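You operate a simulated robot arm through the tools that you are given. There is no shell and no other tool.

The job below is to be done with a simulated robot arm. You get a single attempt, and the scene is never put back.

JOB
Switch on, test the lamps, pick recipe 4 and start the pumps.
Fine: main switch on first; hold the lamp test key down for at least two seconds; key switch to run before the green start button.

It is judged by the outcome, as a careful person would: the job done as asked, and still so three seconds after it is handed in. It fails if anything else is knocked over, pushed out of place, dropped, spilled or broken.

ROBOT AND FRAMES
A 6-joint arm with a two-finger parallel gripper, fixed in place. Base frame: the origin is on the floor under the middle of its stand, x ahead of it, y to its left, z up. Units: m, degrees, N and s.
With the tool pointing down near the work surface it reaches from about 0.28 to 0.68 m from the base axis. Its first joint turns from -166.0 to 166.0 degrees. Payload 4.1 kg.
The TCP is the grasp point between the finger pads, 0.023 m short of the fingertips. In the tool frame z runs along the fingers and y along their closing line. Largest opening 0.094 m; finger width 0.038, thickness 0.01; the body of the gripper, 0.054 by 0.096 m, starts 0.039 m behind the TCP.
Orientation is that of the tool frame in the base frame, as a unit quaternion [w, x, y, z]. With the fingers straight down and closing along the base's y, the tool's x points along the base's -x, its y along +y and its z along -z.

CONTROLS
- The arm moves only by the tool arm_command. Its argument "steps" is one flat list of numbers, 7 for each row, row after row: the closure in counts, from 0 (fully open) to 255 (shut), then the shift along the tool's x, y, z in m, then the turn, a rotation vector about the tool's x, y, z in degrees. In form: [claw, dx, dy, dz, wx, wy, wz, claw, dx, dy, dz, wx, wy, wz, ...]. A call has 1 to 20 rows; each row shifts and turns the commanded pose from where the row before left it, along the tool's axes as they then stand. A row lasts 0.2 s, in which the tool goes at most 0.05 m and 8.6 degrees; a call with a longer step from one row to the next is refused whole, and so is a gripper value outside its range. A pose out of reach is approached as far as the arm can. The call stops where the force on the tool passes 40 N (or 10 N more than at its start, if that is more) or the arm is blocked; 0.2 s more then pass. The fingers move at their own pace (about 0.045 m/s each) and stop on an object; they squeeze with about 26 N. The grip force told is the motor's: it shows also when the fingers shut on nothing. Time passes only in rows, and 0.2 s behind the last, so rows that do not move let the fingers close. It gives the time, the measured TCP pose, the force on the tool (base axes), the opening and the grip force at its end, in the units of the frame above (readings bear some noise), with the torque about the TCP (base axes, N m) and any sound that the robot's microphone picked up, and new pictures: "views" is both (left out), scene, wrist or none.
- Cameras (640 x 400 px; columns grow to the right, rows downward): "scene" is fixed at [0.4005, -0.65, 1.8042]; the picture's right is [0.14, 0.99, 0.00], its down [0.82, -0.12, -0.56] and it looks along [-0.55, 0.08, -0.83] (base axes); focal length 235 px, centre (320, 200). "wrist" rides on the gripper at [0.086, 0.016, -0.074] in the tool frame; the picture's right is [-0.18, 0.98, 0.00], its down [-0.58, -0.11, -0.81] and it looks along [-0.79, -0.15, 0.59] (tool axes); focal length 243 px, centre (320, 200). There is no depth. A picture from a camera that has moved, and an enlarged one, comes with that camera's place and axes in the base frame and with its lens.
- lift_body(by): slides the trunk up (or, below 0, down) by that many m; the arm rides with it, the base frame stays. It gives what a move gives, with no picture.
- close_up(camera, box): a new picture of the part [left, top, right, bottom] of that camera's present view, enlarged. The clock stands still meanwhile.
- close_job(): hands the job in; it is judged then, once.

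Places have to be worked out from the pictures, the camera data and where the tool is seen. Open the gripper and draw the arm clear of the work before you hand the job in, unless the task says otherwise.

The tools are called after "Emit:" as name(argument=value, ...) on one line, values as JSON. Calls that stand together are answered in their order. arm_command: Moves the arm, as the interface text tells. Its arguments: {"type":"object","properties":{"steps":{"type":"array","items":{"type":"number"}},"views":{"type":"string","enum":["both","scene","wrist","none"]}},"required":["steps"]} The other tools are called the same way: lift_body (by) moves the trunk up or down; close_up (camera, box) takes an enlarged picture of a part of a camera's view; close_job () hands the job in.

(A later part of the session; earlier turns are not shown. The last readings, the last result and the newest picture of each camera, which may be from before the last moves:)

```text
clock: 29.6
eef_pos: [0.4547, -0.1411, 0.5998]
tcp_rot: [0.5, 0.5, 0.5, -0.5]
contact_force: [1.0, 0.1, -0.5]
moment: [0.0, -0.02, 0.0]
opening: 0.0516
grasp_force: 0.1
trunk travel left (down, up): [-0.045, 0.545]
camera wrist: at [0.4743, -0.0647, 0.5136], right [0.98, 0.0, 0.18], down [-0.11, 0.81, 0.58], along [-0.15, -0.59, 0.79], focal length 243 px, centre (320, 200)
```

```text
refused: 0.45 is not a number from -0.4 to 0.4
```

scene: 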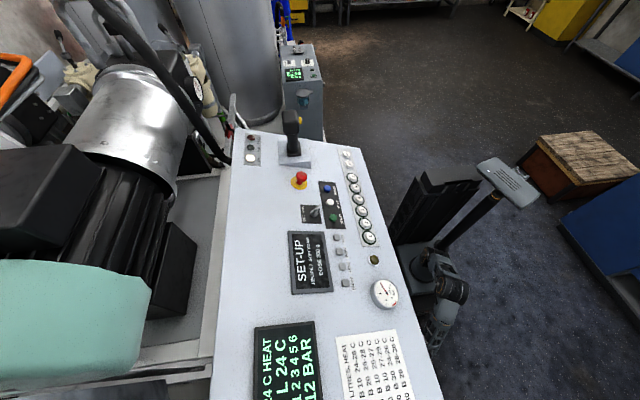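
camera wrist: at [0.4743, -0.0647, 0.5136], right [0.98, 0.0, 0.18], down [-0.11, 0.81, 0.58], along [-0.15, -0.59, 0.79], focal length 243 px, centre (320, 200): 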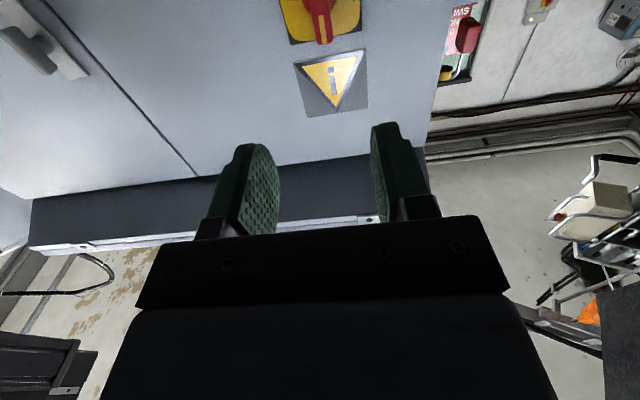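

The lift is limited to 0.4 m per call, so I raise it in two steps.

Emit:
lift_body(by=0.4)

Emit:
lift_body(by=0.08)

Emit:
close_up(camera="scene", box=[0, 0, 640, 400])

```text
clock: 33.4
eef_pos: [0.4567, -0.1412, 1.0005]
tcp_rot: [0.501, 0.5, 0.501, -0.499]
contact_force: [0.2, 0.0, 0.1]
moment: [0.0, 0.0, 0.0]
opening: 0.0515
grasp_force: 0.1
trunk travel left (down, up): [-0.445, 0.145]
```

```text
clock: 34.6
eef_pos: [0.4565, -0.1407, 1.08]
tcp_rot: [0.5, 0.5, 0.5, -0.5]
contact_force: [-0.3, 0.1, 0.1]
moment: [-0.01, -0.04, 0.0]
opening: 0.0517
grasp_force: 0.0
trunk travel left (down, up): [-0.525, 0.065]
```

```text
1.00 times, centred on (320, 200) of scene (not enlarged: the box is as wide or as high as the picture)
camera zoom: at [0.4005, -0.65, 1.8042], right [0.14, 0.99, 0.0], down [0.82, -0.12, -0.56], along [-0.55, 0.08, -0.83], focal length 235 px, centre (320, 200)
```

zoom: 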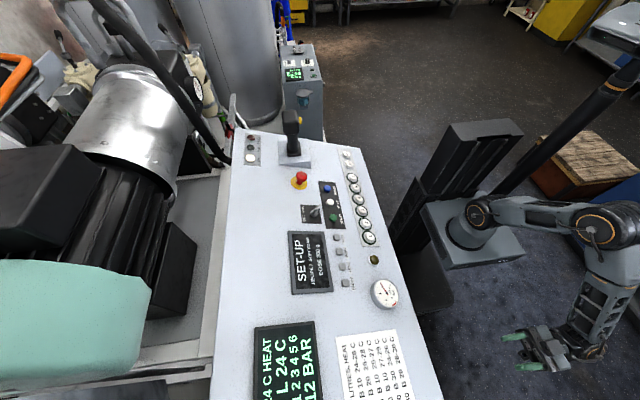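

Next I raise the hand above the desk, close the fingers into a probe, and pitch back so the tool points down along the panel's normal (about 21° off vertical).

Emit:
arm_command(steps=[255, -0.042, 0, 0, 0, 0, 0, 255, -0.042, 0, 0, 0, 0, 0, 255, -0.042, 0, 0, 0, 0, 0, 255, -0.042, 0, 0, 0, 0, 0, 255, -0.042, 0, 0, 0, 0, 0, 255, -0.042, 0, 0, 0, 0, 0, 255, -0.042, 0, 0, 0, 0, 0, 255, 0, 0, 0, 0, 7.7, 0, 255, 0, 0, 0, 0, 7.7, 0, 255, 0, 0, 0, 0, 7.7, 0, 255, 0, 0, 0, 0, 7.7, 0, 255, 0, 0, 0, 0, 7.7, 0, 255, 0, 0, 0, 0, 7.7, 0, 255, 0, 0, 0, 0, 7.7, 0, 255, 0, 0, 0, 0, 7.7, 0, 255, 0, 0, 0, 0, 7.7, 0], views="both")

```text
clock: 38.0
eef_pos: [0.4567, -0.1404, 1.3747]
tcp_rot: [0.126, 0.696, 0.696, -0.125]
contact_force: [0.4, 0.1, -0.2]
moment: [-0.02, 0.0, 0.0]
opening: 0.0
grasp_force: 26.2
trunk travel left (down, up): [-0.525, 0.065]
camera wrist: at [0.4746, -0.0327, 1.4138], right [0.98, -0.17, 0.06], down [-0.11, -0.26, 0.96], along [-0.15, -0.95, -0.28], focal length 243 px, centre (320, 200)
```

scene: 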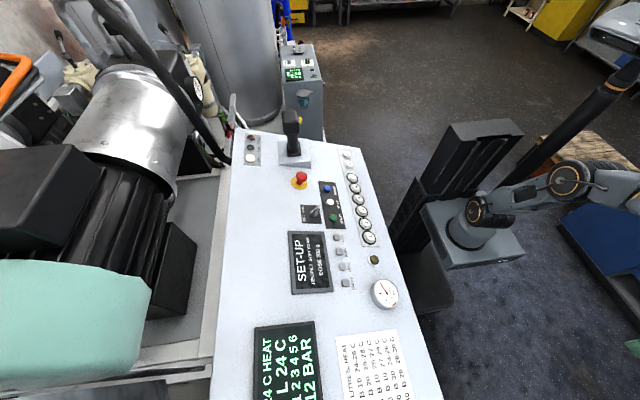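
wrist: 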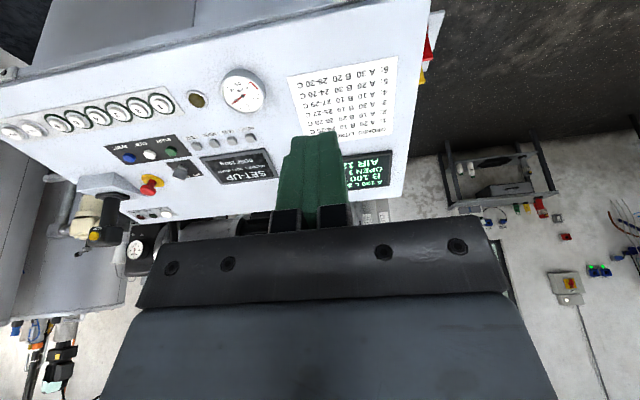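

Good overall view. I enlarge the panel and also check the red/yellow item beyond the desk's right-hand edge.

Emit:
close_up(camera="wrist", box=[90, 60, 290, 220])

Emit:
close_up(camera="wrist", box=[370, 0, 470, 100])

Emit:
close_up(camera="wrist", box=[100, 120, 220, 210])

Emit:
close_up(camera="wrist", box=[180, 100, 420, 230])

```text
2.50 times, centred on (190, 140) of wrist
camera zoom: at [0.4746, -0.0327, 1.4138], right [0.98, -0.17, 0.06], down [-0.11, -0.26, 0.96], along [-0.15, -0.95, -0.28], focal length 606 px, centre (645, 350)
```

zoom: 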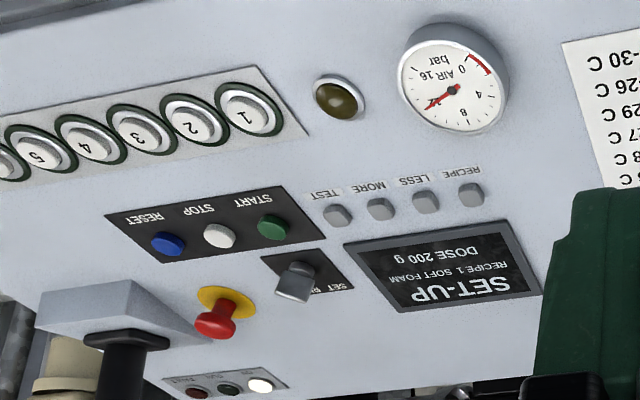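

```text
4.00 times, centred on (420, 50) of wrist
camera zoom: at [0.4746, -0.0327, 1.4138], right [0.98, -0.17, 0.06], down [-0.11, -0.26, 0.96], along [-0.15, -0.95, -0.28], focal length 970 px, centre (-80, 800)
```

zoom: 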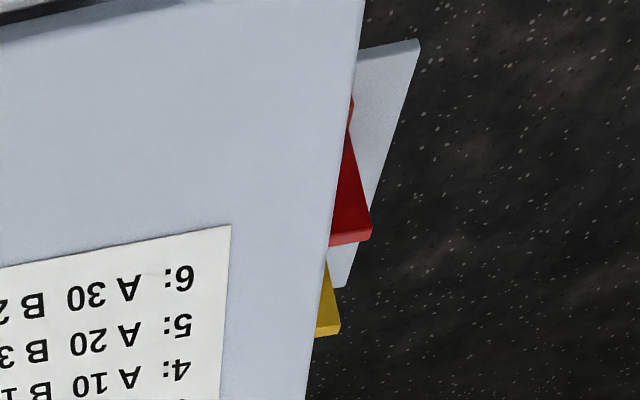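

```text
4.44 times, centred on (160, 165) of wrist
camera zoom: at [0.4746, -0.0327, 1.4138], right [0.98, -0.17, 0.06], down [-0.11, -0.26, 0.96], along [-0.15, -0.95, -0.28], focal length 1078 px, centre (1031, 356)
```

zoom: 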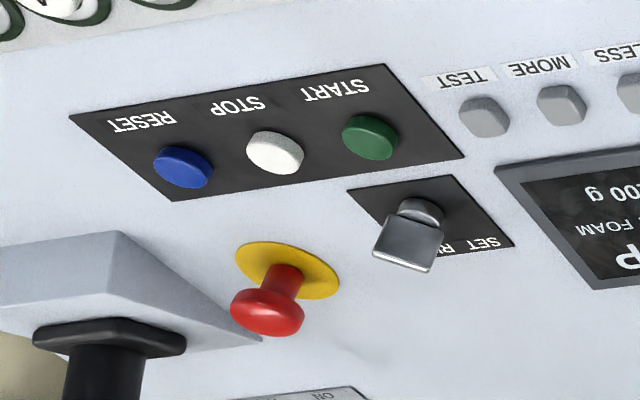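

```text
2.67 times, centred on (300, 165) of wrist
camera zoom: at [0.4746, -0.0327, 1.4138], right [0.98, -0.17, 0.06], down [-0.11, -0.26, 0.96], along [-0.15, -0.95, -0.28], focal length 647 px, centre (373, 293)
```

zoom: 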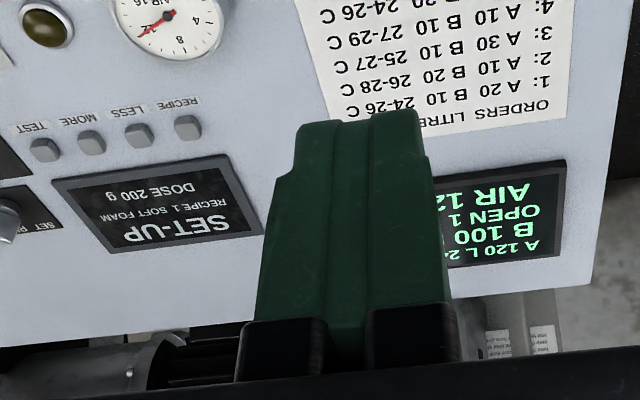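

Triangulating again with this view gives consistent key tops: TEST (0.077, -0.548, 1.078), RECIPE (0.228, -0.548, 1.078), START (0.000, -0.546, 1.078), panel tilt ≈20°, matching the tool tilt. I move laterally parallel to the panel until above TEST, then partly descend.

Emit:
arm_command(steps=[255, -0.0278, -0.0379, 0, 0, 0, 0, 255, -0.0278, -0.0379, 0, 0, 0, 0, 255, -0.0278, -0.0379, 0, 0, 0, 0, 255, -0.0278, -0.0379, 0, 0, 0, 0, 255, -0.0278, -0.0379, 0, 0, 0, 0, 255, -0.0278, -0.0379, 0, 0, 0, 0, 255, -0.0278, -0.0379, 0, 0, 0, 0, 255, -0.0278, -0.0379, 0, 0, 0, 0, 255, -0.0278, -0.0379, 0, 0, 0, 0, 255, -0.0278, -0.0379, 0, 0, 0, 0, 255, 0, 0, 0.045, 0, 0, 0, 255, 0, 0, 0.045, 0, 0, 0, 255, 0, 0, 0.045, 0, 0, 0, 255, 0, 0, 0.045, 0, 0, 0, 255, 0, 0, 0.045, 0, 0, 0, 255, 0, 0, 0.045, 0, 0, 0, 255, 0, 0, 0.03, 0, 0, 0, 255, 0, 0, 0, 0, 0, 0], views="both")

```text
clock: 41.8
eef_pos: [0.0773, -0.5079, 1.1904]
tcp_rot: [0.127, 0.696, 0.695, -0.127]
contact_force: [0.1, 0.1, 0.4]
moment: [0.01, 0.02, 0.0]
opening: 0.0
grasp_force: 26.3
trunk travel left (down, up): [-0.525, 0.065]
camera wrist: at [0.0947, -0.399, 1.2302], right [0.98, -0.17, 0.07], down [-0.11, -0.26, 0.96], along [-0.15, -0.95, -0.27], focal length 243 px, centre (320, 200)
```

scene: 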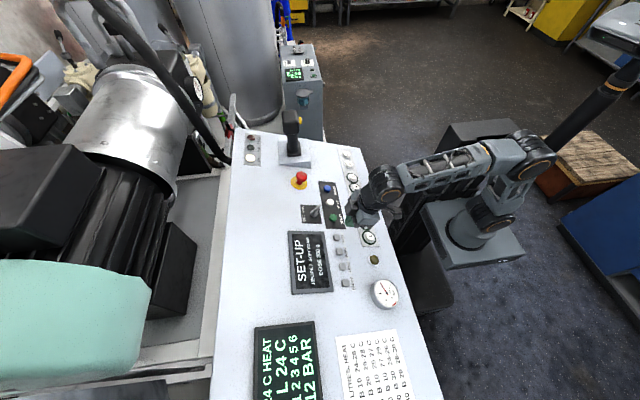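
wrist: 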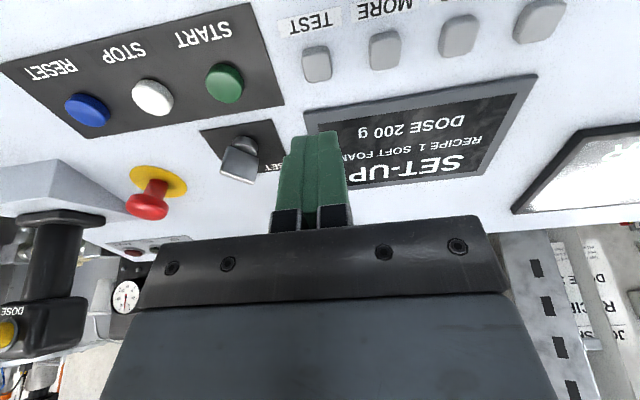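

The TEST key appears at pixel (317, 64), exactly where the tool axis meets the panel. I take a close look at the key alignment and the key switch shape.

Emit:
close_up(camera="wrist", box=[190, 0, 420, 144])

Emit:
close_up(camera="wrist", box=[190, 110, 300, 200])

Emit:
close_up(camera="scene", box=[290, 190, 360, 234])

```text
2.78 times, centred on (305, 72) of wrist
camera zoom: at [0.0947, -0.399, 1.2302], right [0.98, -0.17, 0.07], down [-0.11, -0.26, 0.96], along [-0.15, -0.95, -0.27], focal length 674 px, centre (362, 556)
```

zoom: 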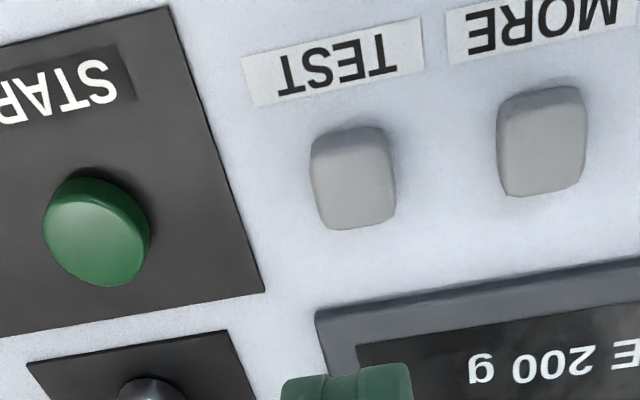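

```text
4.44 times, centred on (245, 155) of wrist
camera zoom: at [0.0947, -0.399, 1.2302], right [0.98, -0.17, 0.07], down [-0.11, -0.26, 0.96], along [-0.15, -0.95, -0.27], focal length 1078 px, centre (653, 400)
```

zoom: 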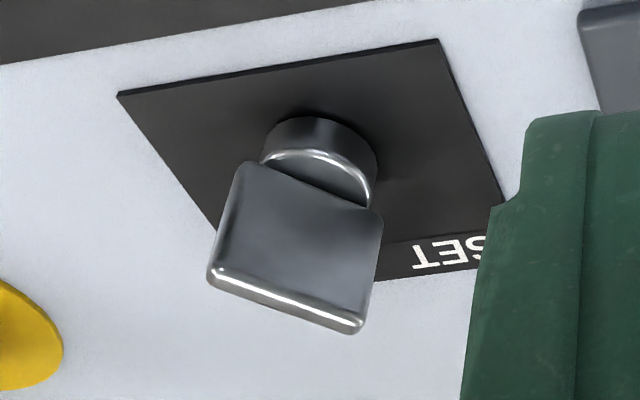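

```text
9.09 times, centred on (325, 212) of scene
camera zoom: at [0.4005, -0.65, 1.8042], right [0.14, 0.99, 0.0], down [0.82, -0.12, -0.56], along [-0.55, 0.08, -0.83], focal length 2135 px, centre (274, 91)
```

zoom: 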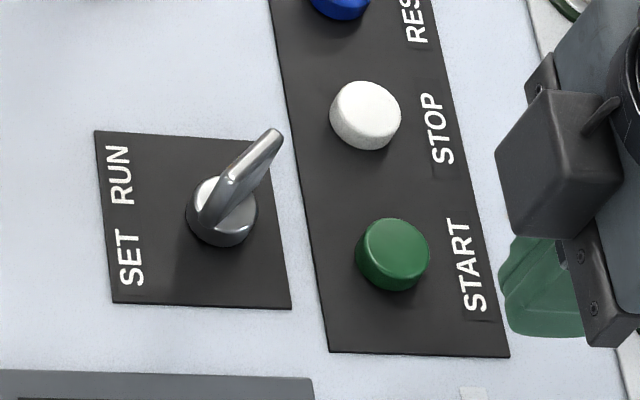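

The key switch is a flat key blade, currently angled ~45° toward SET. First TEST: I shift 1.5 mm and descend until the tip is about 1 cm above the key.

Emit:
arm_command(steps=[255, 0, -0.0015, 0.03, 0, 0, 0, 255, 0, 0, 0.03, 0, 0, 0, 255, 0, 0, 0.024, 0, 0, 0, 255, 0, 0, 0, 0, 0, 0], views="both")

Emit:
close_up(camera="wrist", box=[220, 80, 420, 220])

```text
clock: 42.8
eef_pos: [0.0747, -0.5361, 1.1134]
tcp_rot: [0.127, 0.696, 0.695, -0.128]
contact_force: [-0.4, -0.2, 0.6]
moment: [-0.01, -0.01, -0.01]
opening: 0.0
grasp_force: 26.4
trunk travel left (down, up): [-0.525, 0.065]
camera wrist: at [0.0923, -0.4284, 1.1527], right [0.98, -0.17, 0.07], down [-0.11, -0.26, 0.96], along [-0.15, -0.95, -0.27], focal length 243 px, centre (320, 200)
```

scene: 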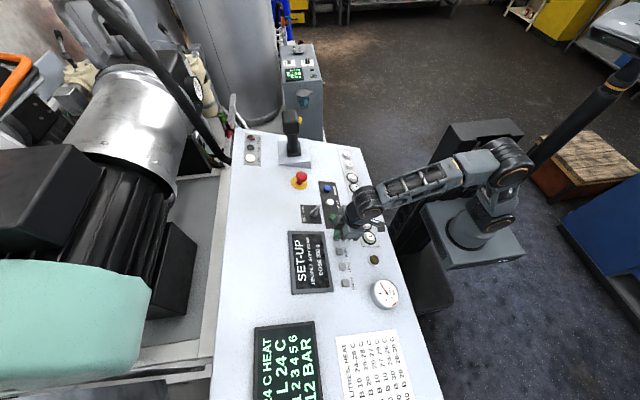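
wrist: 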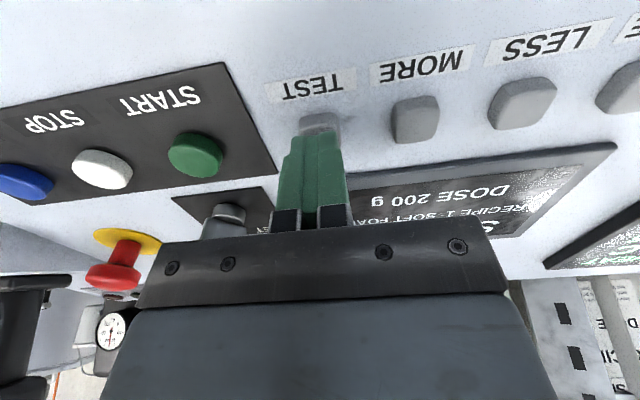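

```text
2.86 times, centred on (320, 150) of wrist
camera zoom: at [0.0923, -0.4284, 1.1527], right [0.98, -0.17, 0.07], down [-0.11, -0.26, 0.96], along [-0.15, -0.95, -0.27], focal length 693 px, centre (320, 343)
```

zoom: 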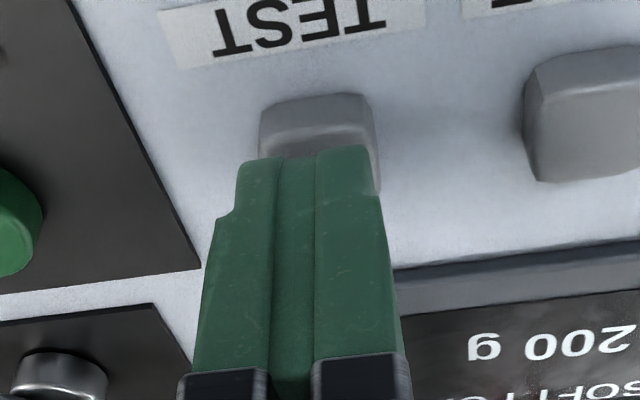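

Tip is aligned in x with the TEST key; the key centre is ~3 mm further up-slope. I shift by that, then press in small steps watching the force.

Emit:
arm_command(steps=[255, -0.003, 0, 0.006, 0, 0, 0, 255, 0, 0, 0.004, 0, 0, 0, 255, 0, 0, 0.002, 0, 0, 0, 255, 0, 0, 0.002, 0, 0, 0], views="both")

```text
clock: 43.8
eef_pos: [0.0763, -0.5426, 1.1039]
tcp_rot: [0.129, 0.696, 0.695, -0.128]
contact_force: [-0.4, 2.0, 12.5]
moment: [0.13, 0.07, 0.02]
opening: 0.0001
grasp_force: 26.3
trunk travel left (down, up): [-0.525, 0.065]
heard: click
camera wrist: at [0.093, -0.4351, 1.1422], right [0.98, -0.17, 0.07], down [-0.11, -0.26, 0.96], along [-0.15, -0.95, -0.27], focal length 243 px, centre (320, 200)
```

scene: 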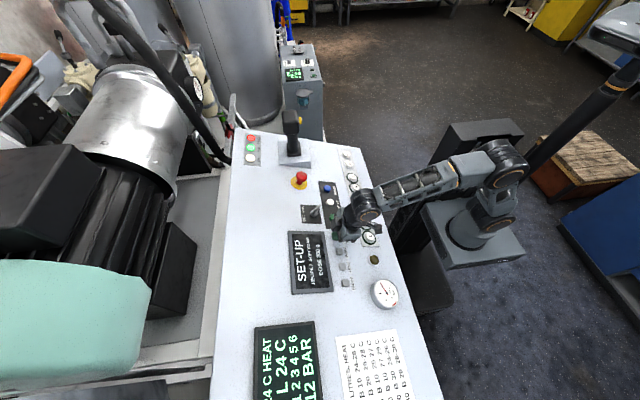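
wrist: 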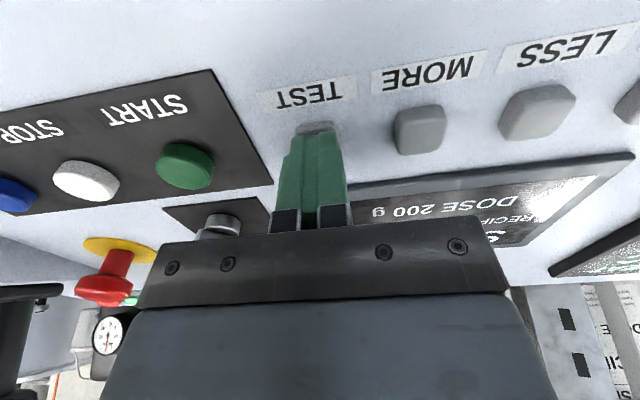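

A click, and all three lamps are lit with 12 N on the key: lamp test is active. I press 0.5 mm deeper for margin and hold for over three seconds.

Emit:
arm_command(steps=[255, 0, 0, 0.0005, 0, 0, 0, 255, 0, 0, 0, 0, 0, 0, 255, 0, 0, 0, 0, 0, 0, 255, 0, 0, 0, 0, 0, 0, 255, 0, 0, 0, 0, 0, 0, 255, 0, 0, 0, 0, 0, 0, 255, 0, 0, 0, 0, 0, 0, 255, 0, 0, 0, 0, 0, 0, 255, 0, 0, 0, 0, 0, 0, 255, 0, 0, 0, 0, 0, 0, 255, 0, 0, 0, 0, 0, 0, 255, 0, 0, 0, 0, 0, 0, 255, 0, 0, 0, 0, 0, 0, 255, 0, 0, 0, 0, 0, 0, 255, 0, 0, 0, 0, 0, 0, 255, 0, 0, 0, 0, 0, 0, 255, 0, 0, 0, 0, 0, 0], views="scene")

Emit:
close_up(camera="scene", box=[230, 120, 400, 300])

```text
clock: 47.4
eef_pos: [0.0754, -0.5442, 1.1022]
tcp_rot: [0.128, 0.695, 0.696, -0.127]
contact_force: [-1.4, 3.5, 18.6]
moment: [0.18, 0.03, 0.02]
opening: 0.0
grasp_force: 25.8
trunk travel left (down, up): [-0.525, 0.065]
```

scene: 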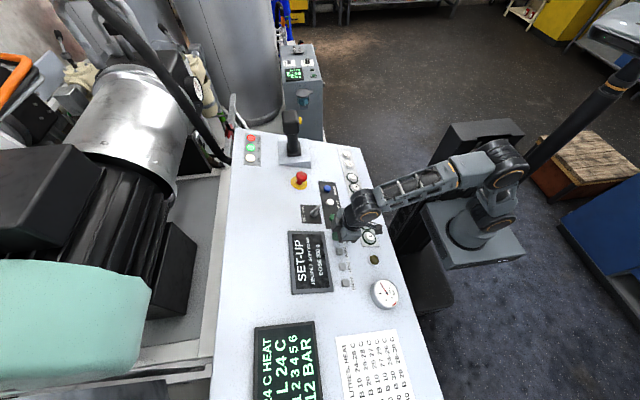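

```text
2.22 times, centred on (315, 210) of scene
camera zoom: at [0.4005, -0.65, 1.8042], right [0.14, 0.99, 0.0], down [0.82, -0.12, -0.56], along [-0.55, 0.08, -0.83], focal length 522 px, centre (331, 178)
```

zoom: 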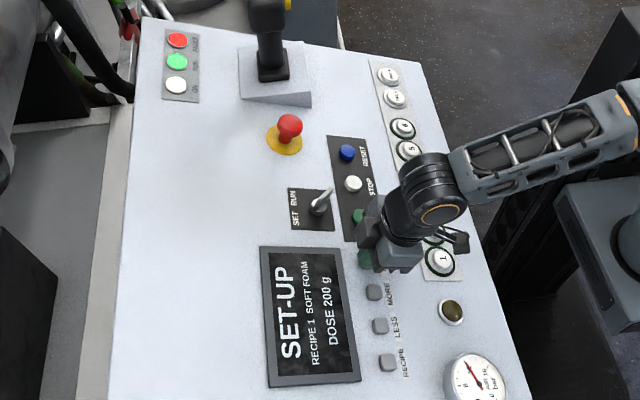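

All lamps stayed lit for more than 3 s of holding. I release TEST, lift off 4 cm and move 15 cm along +x to above the RECIPE key.

Emit:
arm_command(steps=[255, 0, 0, -0.01, 0, 0, 0, 255, 0, 0, -0.03, 0, 0, 0, 255, 0, 0.0376, 0, 0, 0, 0, 255, 0, 0.0376, 0, 0, 0, 0, 255, 0, 0.0376, 0, 0, 0, 0, 255, 0, 0.0376, 0, 0, 0, 0, 255, 0, 0, 0, 0, 0, 0], views="both")

Emit:
close_up(camera="wrist", box=[220, 40, 420, 180])

Emit:
close_up(camera="scene", box=[230, 120, 400, 300])

```text
clock: 49.0
eef_pos: [0.2265, -0.5292, 1.1373]
tcp_rot: [0.127, 0.696, 0.695, -0.128]
contact_force: [0.9, 0.2, -0.2]
moment: [0.02, -0.01, -0.01]
opening: 0.0002
grasp_force: 25.8
trunk travel left (down, up): [-0.525, 0.065]
camera wrist: at [0.2438, -0.4207, 1.1766], right [0.98, -0.17, 0.06], down [-0.11, -0.26, 0.96], along [-0.15, -0.95, -0.27], focal length 243 px, centre (320, 200)
```

scene: 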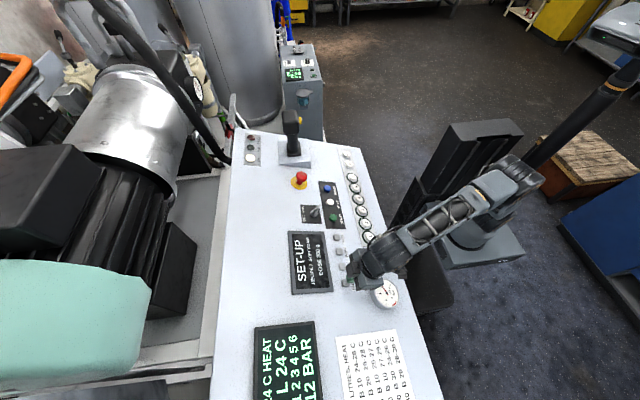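
wrist: 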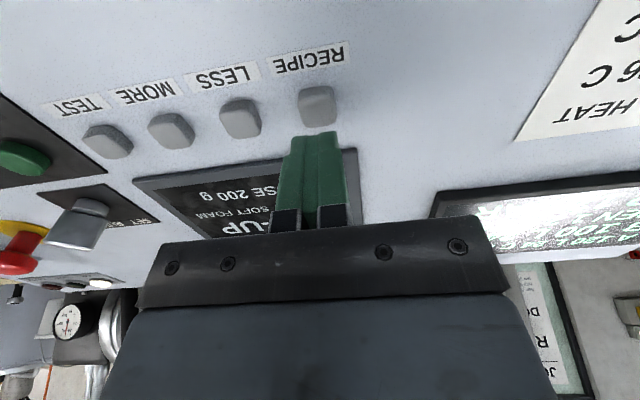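

```text
2.86 times, centred on (320, 110) of wrist
camera zoom: at [0.2438, -0.4207, 1.1766], right [0.98, -0.17, 0.06], down [-0.11, -0.26, 0.96], along [-0.15, -0.95, -0.27], focal length 693 px, centre (320, 457)
```

zoom: 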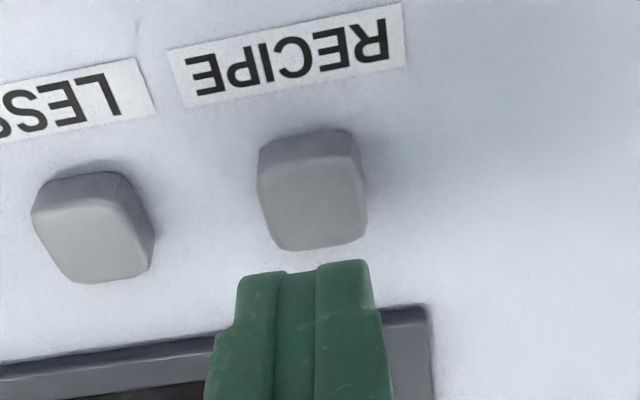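

```text
2.22 times, centred on (315, 210) of scene
camera zoom: at [0.4005, -0.65, 1.8042], right [0.14, 0.99, 0.0], down [0.82, -0.12, -0.56], along [-0.55, 0.08, -0.83], focal length 522 px, centre (331, 178)
```

zoom: 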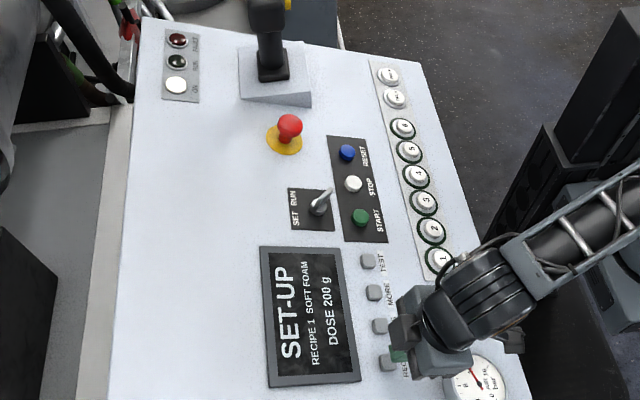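

RECIPE is right under the tool axis (2 mm off). I correct and give one short press to the same depth that worked on TEST, then back off 1.2 cm and read the screen.

Emit:
arm_command(steps=[255, -0.002, -0.0015, 0.024, 0, 0, 0, 255, 0, 0, 0.01, 0, 0, 0, 255, 0, 0, 0.004, 0, 0, 0, 255, 0, 0, 0.0015, 0, 0, 0, 255, 0, 0, -0.006, 0, 0, 0, 255, 0, 0, -0.008, 0, 0, 0], views="scene")

Emit:
close_up(camera="scene", box=[280, 225, 350, 300])

```text
clock: 50.4
eef_pos: [0.2257, -0.5413, 1.1152]
tcp_rot: [0.127, 0.696, 0.695, -0.127]
contact_force: [0.1, -0.3, -0.2]
moment: [0.0, 0.03, 0.0]
opening: 0.0
grasp_force: 25.9
trunk travel left (down, up): [-0.525, 0.065]
heard: click
```

scene: 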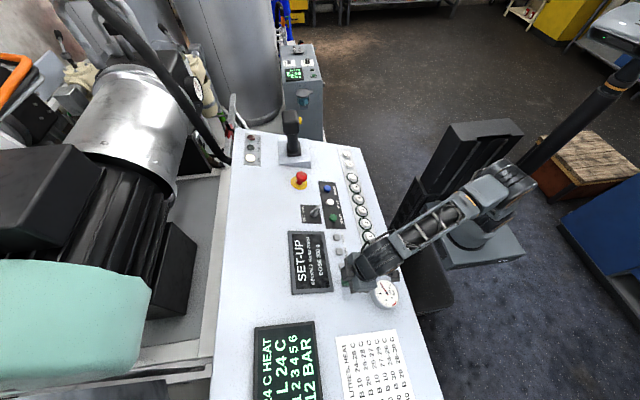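

```text
5.33 times, centred on (315, 262) of scene
camera zoom: at [0.4005, -0.65, 1.8042], right [0.14, 0.99, 0.0], down [0.82, -0.12, -0.56], along [-0.55, 0.08, -0.83], focal length 1252 px, centre (347, -133)
```

zoom: 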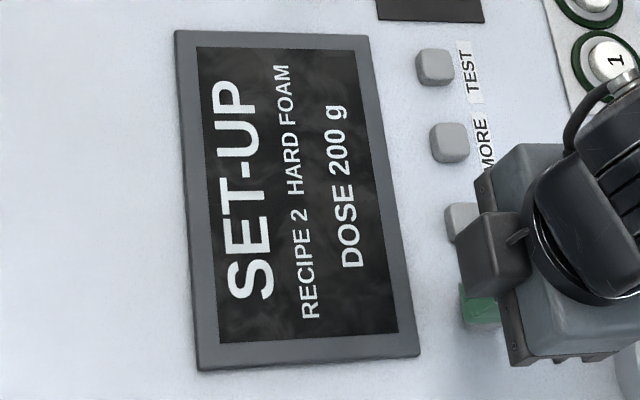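

One click and the screen now says RECIPE 2 HARD FOAM. I press RECIPE once more the same way.

Emit:
arm_command(steps=[255, 0, 0, 0.008, 0, 0, 0, 255, 0, 0, 0.006, 0, 0, 0, 255, 0, 0, 0, 0, 0, 0, 255, 0, 0, -0.006, 0, 0, 0, 255, 0, 0, -0.008, 0, 0, 0], views="none")

Emit:
close_up(camera="scene", box=[280, 225, 350, 300])

```text
clock: 51.6
eef_pos: [0.2244, -0.5412, 1.1143]
tcp_rot: [0.126, 0.696, 0.696, -0.126]
contact_force: [0.2, -0.5, 0.1]
moment: [-0.01, -0.04, 0.0]
opening: 0.0001
grasp_force: 25.6
trunk travel left (down, up): [-0.525, 0.065]
heard: click
```

```text
5.33 times, centred on (315, 262) of scene
camera zoom: at [0.4005, -0.65, 1.8042], right [0.14, 0.99, 0.0], down [0.82, -0.12, -0.56], along [-0.55, 0.08, -0.83], focal length 1252 px, centre (347, -133)
```

zoom: 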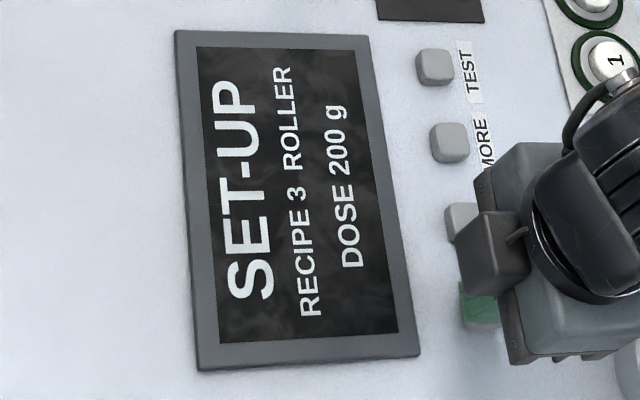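

The screen shows RECIPE 3 ROLLER. One more identical press should give recipe 4.

Emit:
arm_command(steps=[255, 0, 0, 0.008, 0, 0, 0, 255, 0, 0, 0.006, 0, 0, 0, 255, 0, 0, 0, 0, 0, 0, 255, 0, 0, -0.006, 0, 0, 0, 255, 0, 0, -0.008, 0, 0, 0], views="none")

Emit:
close_up(camera="scene", box=[280, 225, 350, 300])

```text
clock: 52.8
eef_pos: [0.2255, -0.5415, 1.1147]
tcp_rot: [0.127, 0.695, 0.696, -0.127]
contact_force: [0.4, 0.1, -0.8]
moment: [0.01, 0.03, 0.01]
opening: 0.0
grasp_force: 26.0
trunk travel left (down, up): [-0.525, 0.065]
heard: click
```

```text
5.33 times, centred on (315, 262) of scene
camera zoom: at [0.4005, -0.65, 1.8042], right [0.14, 0.99, 0.0], down [0.82, -0.12, -0.56], along [-0.55, 0.08, -0.83], focal length 1252 px, centre (347, -133)
```

zoom: 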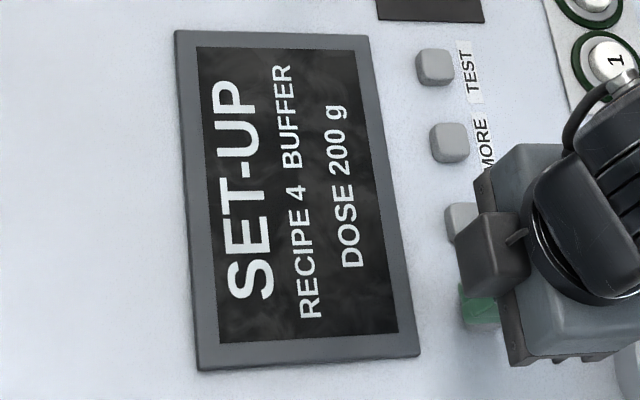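

Recipe 4 BUFFER is selected. Now the key switch: I place the top of its blade at about (-0.013, -0.597, 1.142). I lift off, move above it, roll the hand -45° to match the blade and open to about 4 cm.

Emit:
arm_command(steps=[255, 0, 0, -0.032, 0, 0, 0, 255, 0, 0, -0.032, 0, 0, 0, 255, 0, 0, -0.032, 0, 0, 0, 255, -0.01023, -0.0397, 0, 0, 0, 0, 255, -0.01023, -0.0397, 0, 0, 0, 0, 255, -0.01023, -0.0397, 0, 0, 0, 0, 255, -0.01023, -0.0397, 0, 0, 0, 0, 255, -0.01023, -0.0397, 0, 0, 0, 0, 255, -0.01023, -0.0397, 0, 0, 0, 0, 146, 0, 0, 0, 0, 0, -7.5, 146, 0, 0, 0, 0, 0, -7.5, 146, 0, 0, 0, 0, 0, -7.5, 146, 0, 0, 0, 0, 0, -7.5, 146, 0, 0, 0, 0, 0, -7.5, 146, 0, 0, 0, 0, 0, -7.5, 146, 0, 0, 0, 0, 0, 0], views="both")

Emit:
close_up(camera="wrist", box=[200, 20, 440, 200])

Emit:
close_up(camera="scene", box=[280, 150, 400, 240])

```text
clock: 56.2
eef_pos: [-0.013, -0.5638, 1.2269]
tcp_rot: [0.068, 0.376, 0.909, -0.166]
contact_force: [-0.1, -0.6, 0.1]
moment: [-0.02, -0.01, 0.01]
opening: 0.0403
grasp_force: 0.0
trunk travel left (down, up): [-0.525, 0.065]
camera wrist: at [-0.0616, -0.4691, 1.2705], right [0.82, 0.53, -0.2], down [0.33, -0.17, 0.93], along [0.46, -0.83, -0.32], focal length 243 px, centre (320, 200)
```

scene: 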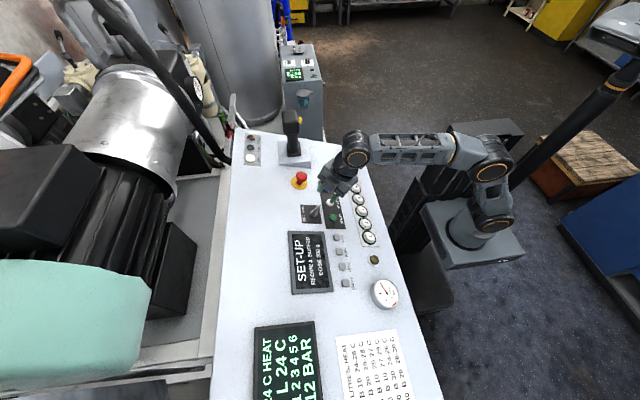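
wrist: 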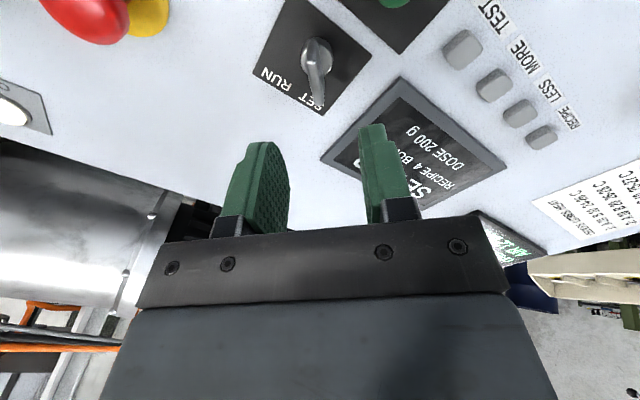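

```text
2.22 times, centred on (320, 110) of wrist
camera zoom: at [-0.0616, -0.4691, 1.2705], right [0.82, 0.53, -0.2], down [0.33, -0.17, 0.93], along [0.46, -0.83, -0.32], focal length 539 px, centre (320, 400)
```

zoom: 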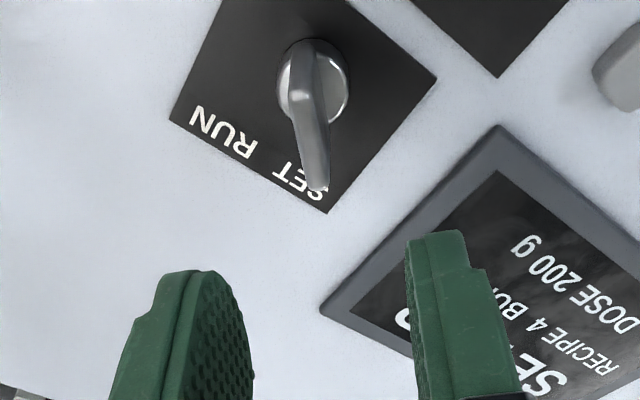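

```text
4.44 times, centred on (340, 195) of scene
camera zoom: at [0.4005, -0.65, 1.8042], right [0.14, 0.99, 0.0], down [0.82, -0.12, -0.56], along [-0.55, 0.08, -0.83], focal length 1044 px, centre (231, 222)
```

zoom: 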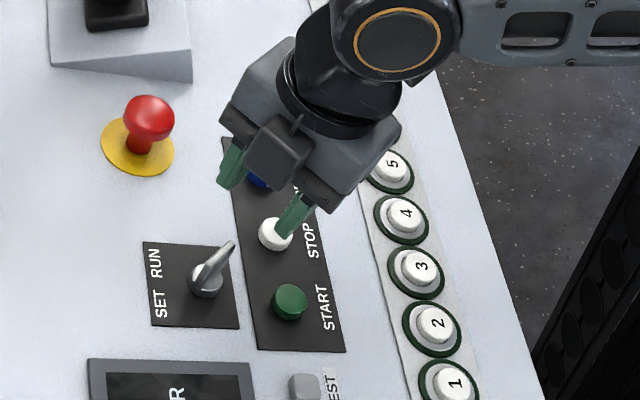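

The blade lines up with the hand's roll; its centre is about 3 mm toward the tool's -y. I shift that and lower the open fingers around the blade.

Emit:
arm_command(steps=[146, 0, -0.003, 0, 0, 0, 0, 146, 0, 0, 0.03, 0, 0, 0, 146, 0, 0, 0.03, 0, 0, 0, 146, 0, 0, 0.015, 0, 0, 0, 146, 0, 0, 0, 0, 0, 0], views="both")

Emit:
close_up(camera="wrist", box=[200, 60, 440, 240])

Emit:
close_up(camera="scene", box=[290, 170, 370, 230])

```text
clock: 57.4
eef_pos: [-0.0155, -0.5927, 1.1561]
tcp_rot: [0.069, 0.376, 0.909, -0.166]
contact_force: [0.5, 0.6, 0.2]
moment: [0.01, -0.03, 0.0]
opening: 0.0403
grasp_force: 0.0
trunk travel left (down, up): [-0.525, 0.065]
camera wrist: at [-0.0641, -0.4966, 1.2006], right [0.83, 0.53, -0.2], down [0.33, -0.17, 0.93], along [0.46, -0.83, -0.32], focal length 243 px, centre (320, 200)
```

scene: 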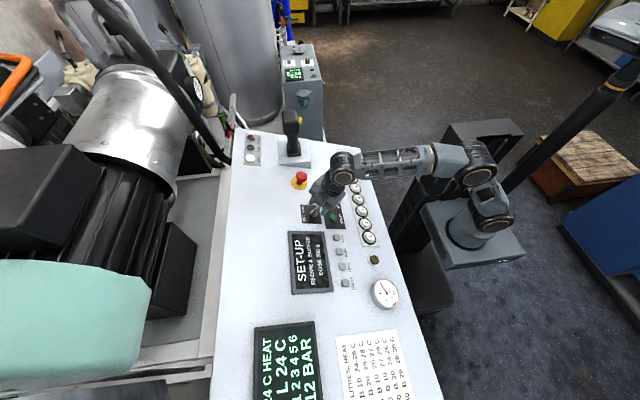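
wrist: 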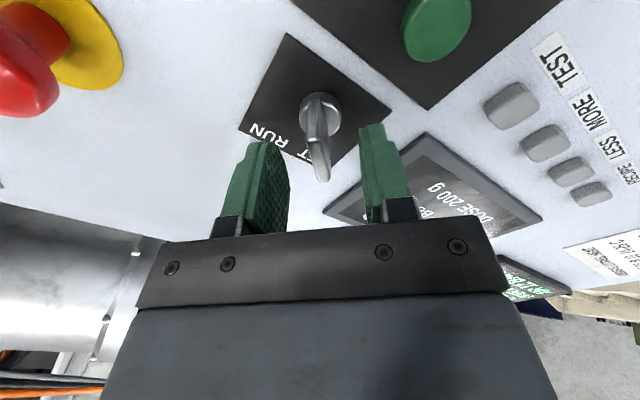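

```text
2.22 times, centred on (320, 150) of wrist
camera zoom: at [-0.0641, -0.4966, 1.2006], right [0.83, 0.53, -0.2], down [0.33, -0.17, 0.93], along [0.46, -0.83, -0.32], focal length 539 px, centre (320, 311)
```

zoom: 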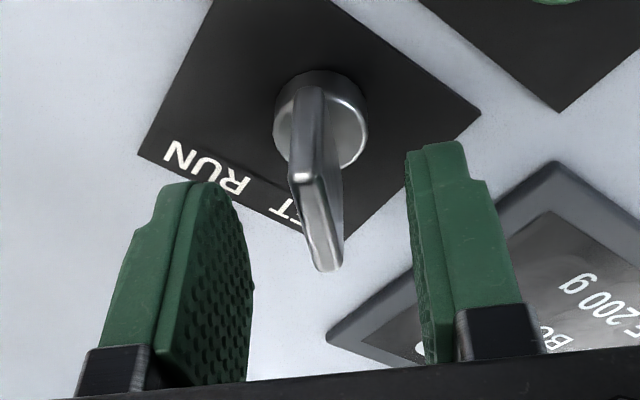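

```text
6.67 times, centred on (330, 200) of scene
camera zoom: at [0.4005, -0.65, 1.8042], right [0.14, 0.99, 0.0], down [0.82, -0.12, -0.56], along [-0.55, 0.08, -0.83], focal length 1566 px, centre (253, 200)
```

zoom: 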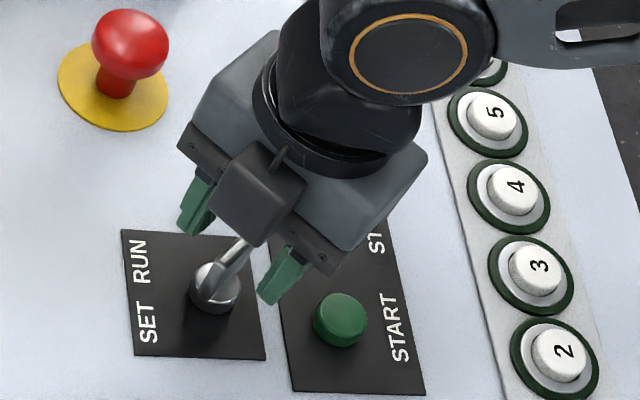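

The blade top is centred within a millimetre between the fingers. I lower another 16 mm and close on it.

Emit:
arm_command(steps=[146, 0, -0.0007, 0.008, 0, 0, 0, 146, 0, 0, 0.008, 0, 0, 0, 190, 0, 0, 0, 0, 0, 0, 235, 0, 0, 0, 0, 0, 0, 255, 0, 0, 0, 0, 0, 0, 255, 0, 0, 0, 0, 0, 0, 255, 0, 0, 0, 0, 0, 0], views="wrist")

```text
clock: 59.0
eef_pos: [-0.016, -0.5982, 1.1433]
tcp_rot: [0.069, 0.376, 0.909, -0.165]
contact_force: [-0.8, -1.9, 1.5]
moment: [0.7, -0.83, 0.27]
opening: 0.0084
grasp_force: 44.4
trunk travel left (down, up): [-0.525, 0.065]
camera wrist: at [-0.0642, -0.5029, 1.1861], right [0.83, 0.53, -0.2], down [0.33, -0.17, 0.93], along [0.46, -0.83, -0.32], focal length 243 px, centre (320, 200)
```

wrist: 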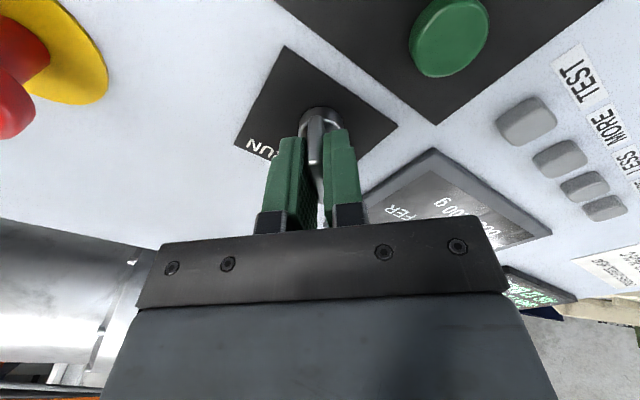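

Gripped the blade (8.4 mm). I now turn clockwise (+ about the tool axis), first 30°, checking the load.

Emit:
arm_command(steps=[255, 0, 0, 0, 0, 0, 6, 255, 0, 0, 0, 0, 0, 6, 255, 0, 0, 0, 0, 0, 6, 255, 0, 0, 0, 0, 0, 6, 255, 0, 0, 0, 0, 0, 6], views="wrist")

```text
clock: 60.2
eef_pos: [-0.0154, -0.5983, 1.1429]
tcp_rot: [0.11, 0.599, 0.781, -0.141]
contact_force: [-0.4, 2.2, 0.4]
moment: [1.54, -0.52, 0.22]
opening: 0.008
grasp_force: 45.2
trunk travel left (down, up): [-0.525, 0.065]
camera wrist: at [-0.0206, -0.4885, 1.1807], right [1.0, 0.07, -0.03], down [0.04, -0.27, 0.96], along [0.06, -0.96, -0.27], focal length 243 px, centre (320, 200)
```

wrist: 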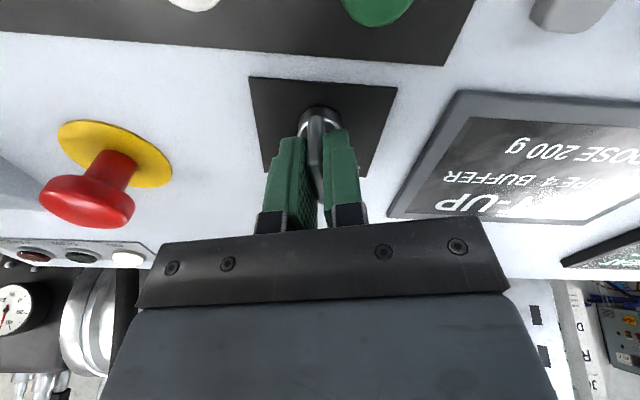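

The key turns along with little load. I continue another 30°.

Emit:
arm_command(steps=[255, 0, 0, 0, 0, 0, 6, 255, 0, 0, 0, 0, 0, 6, 255, 0, 0, 0, 0, 0, 6, 255, 0, 0, 0, 0, 0, 6, 255, 0, 0, 0, 0, 0, 6], views="both")

Emit:
close_up(camera="scene", box=[280, 150, 360, 300])

```text
clock: 61.4
eef_pos: [-0.015, -0.599, 1.1422]
tcp_rot: [0.142, 0.781, 0.598, -0.11]
contact_force: [3.3, 9.4, -7.1]
moment: [-0.4, 1.06, -0.39]
opening: 0.0083
grasp_force: 44.2
trunk travel left (down, up): [-0.525, 0.065]
camera wrist: at [0.0248, -0.4964, 1.1836], right [0.9, -0.41, 0.15], down [-0.26, -0.21, 0.94], along [-0.35, -0.89, -0.3], focal length 243 px, centre (320, 200)
```

scene: 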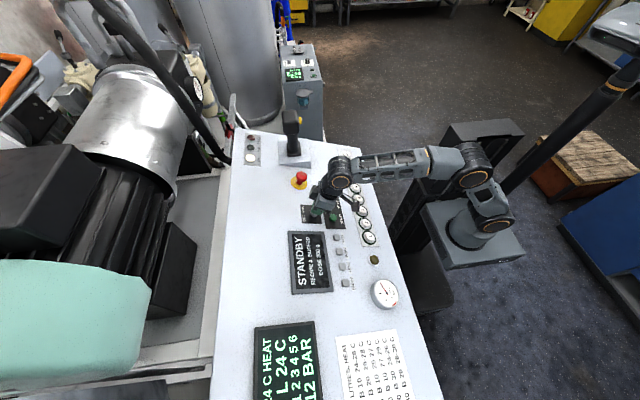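
wrist: 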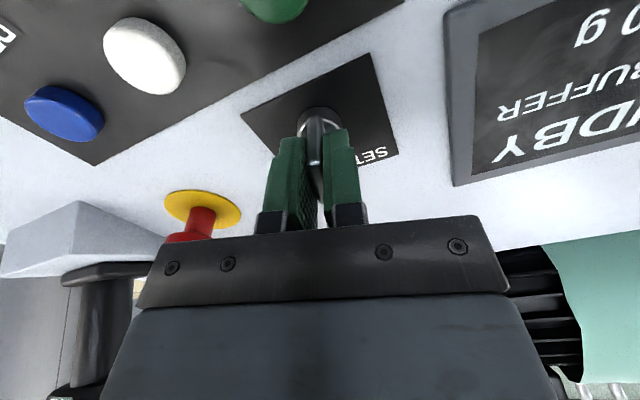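

```text
2.67 times, centred on (320, 225) of scene
camera zoom: at [0.4005, -0.65, 1.8042], right [0.14, 0.99, 0.0], down [0.82, -0.12, -0.56], along [-0.55, 0.08, -0.83], focal length 626 px, centre (320, 133)
```

zoom: 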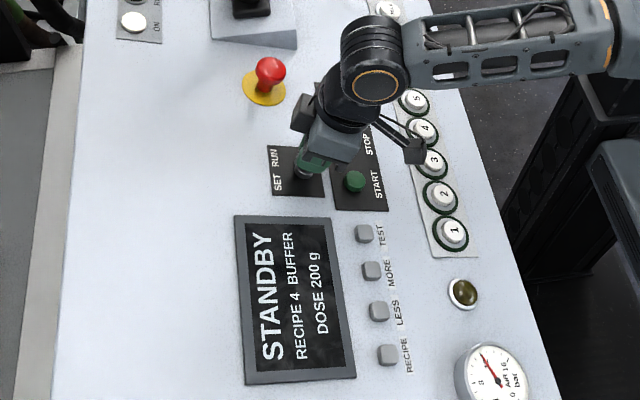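

The screen now reads STANDBY, RECIPE 4 BUFFER, so the switch registers RUN. I turn on carefully to bring it fully to its stop/detent.

Emit:
arm_command(steps=[255, 0, 0, 0, 0, 0, 5, 255, 0, 0, 0, 0, 0, 5, 255, 0, 0, 0, 0, 0, 5], views="wrist")

```text
clock: 62.2
eef_pos: [-0.0136, -0.5975, 1.1426]
tcp_rot: [0.156, 0.852, 0.492, -0.09]
contact_force: [3.8, 9.0, -6.7]
moment: [-0.58, 1.49, -0.57]
opening: 0.0083
grasp_force: 44.9
trunk travel left (down, up): [-0.525, 0.065]
camera wrist: at [0.0442, -0.5082, 1.188], right [0.76, -0.61, 0.23], down [-0.38, -0.13, 0.91], along [-0.53, -0.78, -0.34], focal length 243 px, centre (320, 200)
```

wrist: 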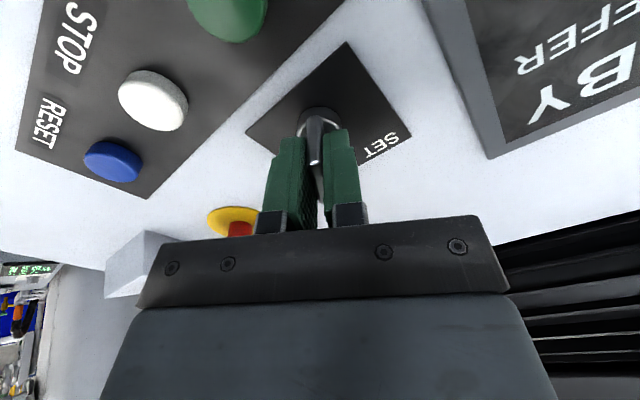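

Still moving freely with the fingers (about 75° turned). I complete the last 15°.

Emit:
arm_command(steps=[255, 0, 0, 0, 0, 0, 5, 255, 0, 0, 0, 0, 0, 5, 255, 0, 0, 0, 0, 0, 5], views="both")

Emit:
close_up(camera="wrist", box=[220, 20, 440, 240])

```text
clock: 63.0
eef_pos: [-0.0153, -0.5994, 1.1431]
tcp_rot: [0.166, 0.909, 0.375, -0.069]
contact_force: [4.9, 7.1, -7.7]
moment: [-0.09, 1.64, -0.4]
opening: 0.008
grasp_force: 45.3
trunk travel left (down, up): [-0.525, 0.065]
camera wrist: at [0.0597, -0.5246, 1.1943], right [0.56, -0.77, 0.29], down [-0.49, -0.03, 0.87], along [-0.67, -0.63, -0.39], focal length 243 px, centre (320, 200)
```

scene: 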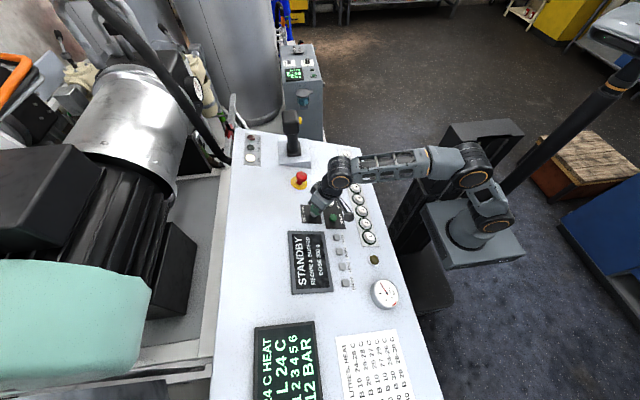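
wrist: 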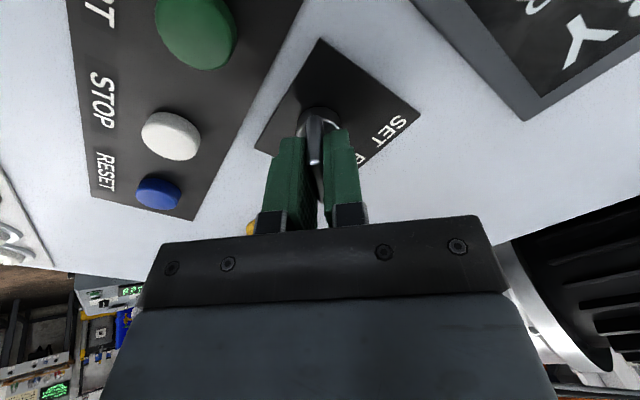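

```text
1.82 times, centred on (330, 130) of wrist
camera zoom: at [0.0597, -0.5246, 1.1943], right [0.56, -0.77, 0.29], down [-0.49, -0.03, 0.87], along [-0.67, -0.63, -0.39], focal length 441 px, centre (302, 327)
```

zoom: 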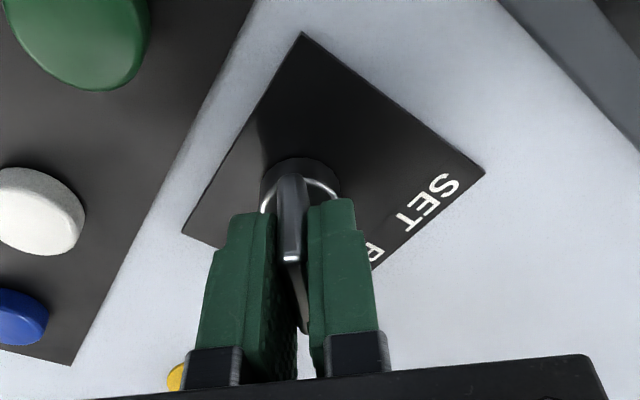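

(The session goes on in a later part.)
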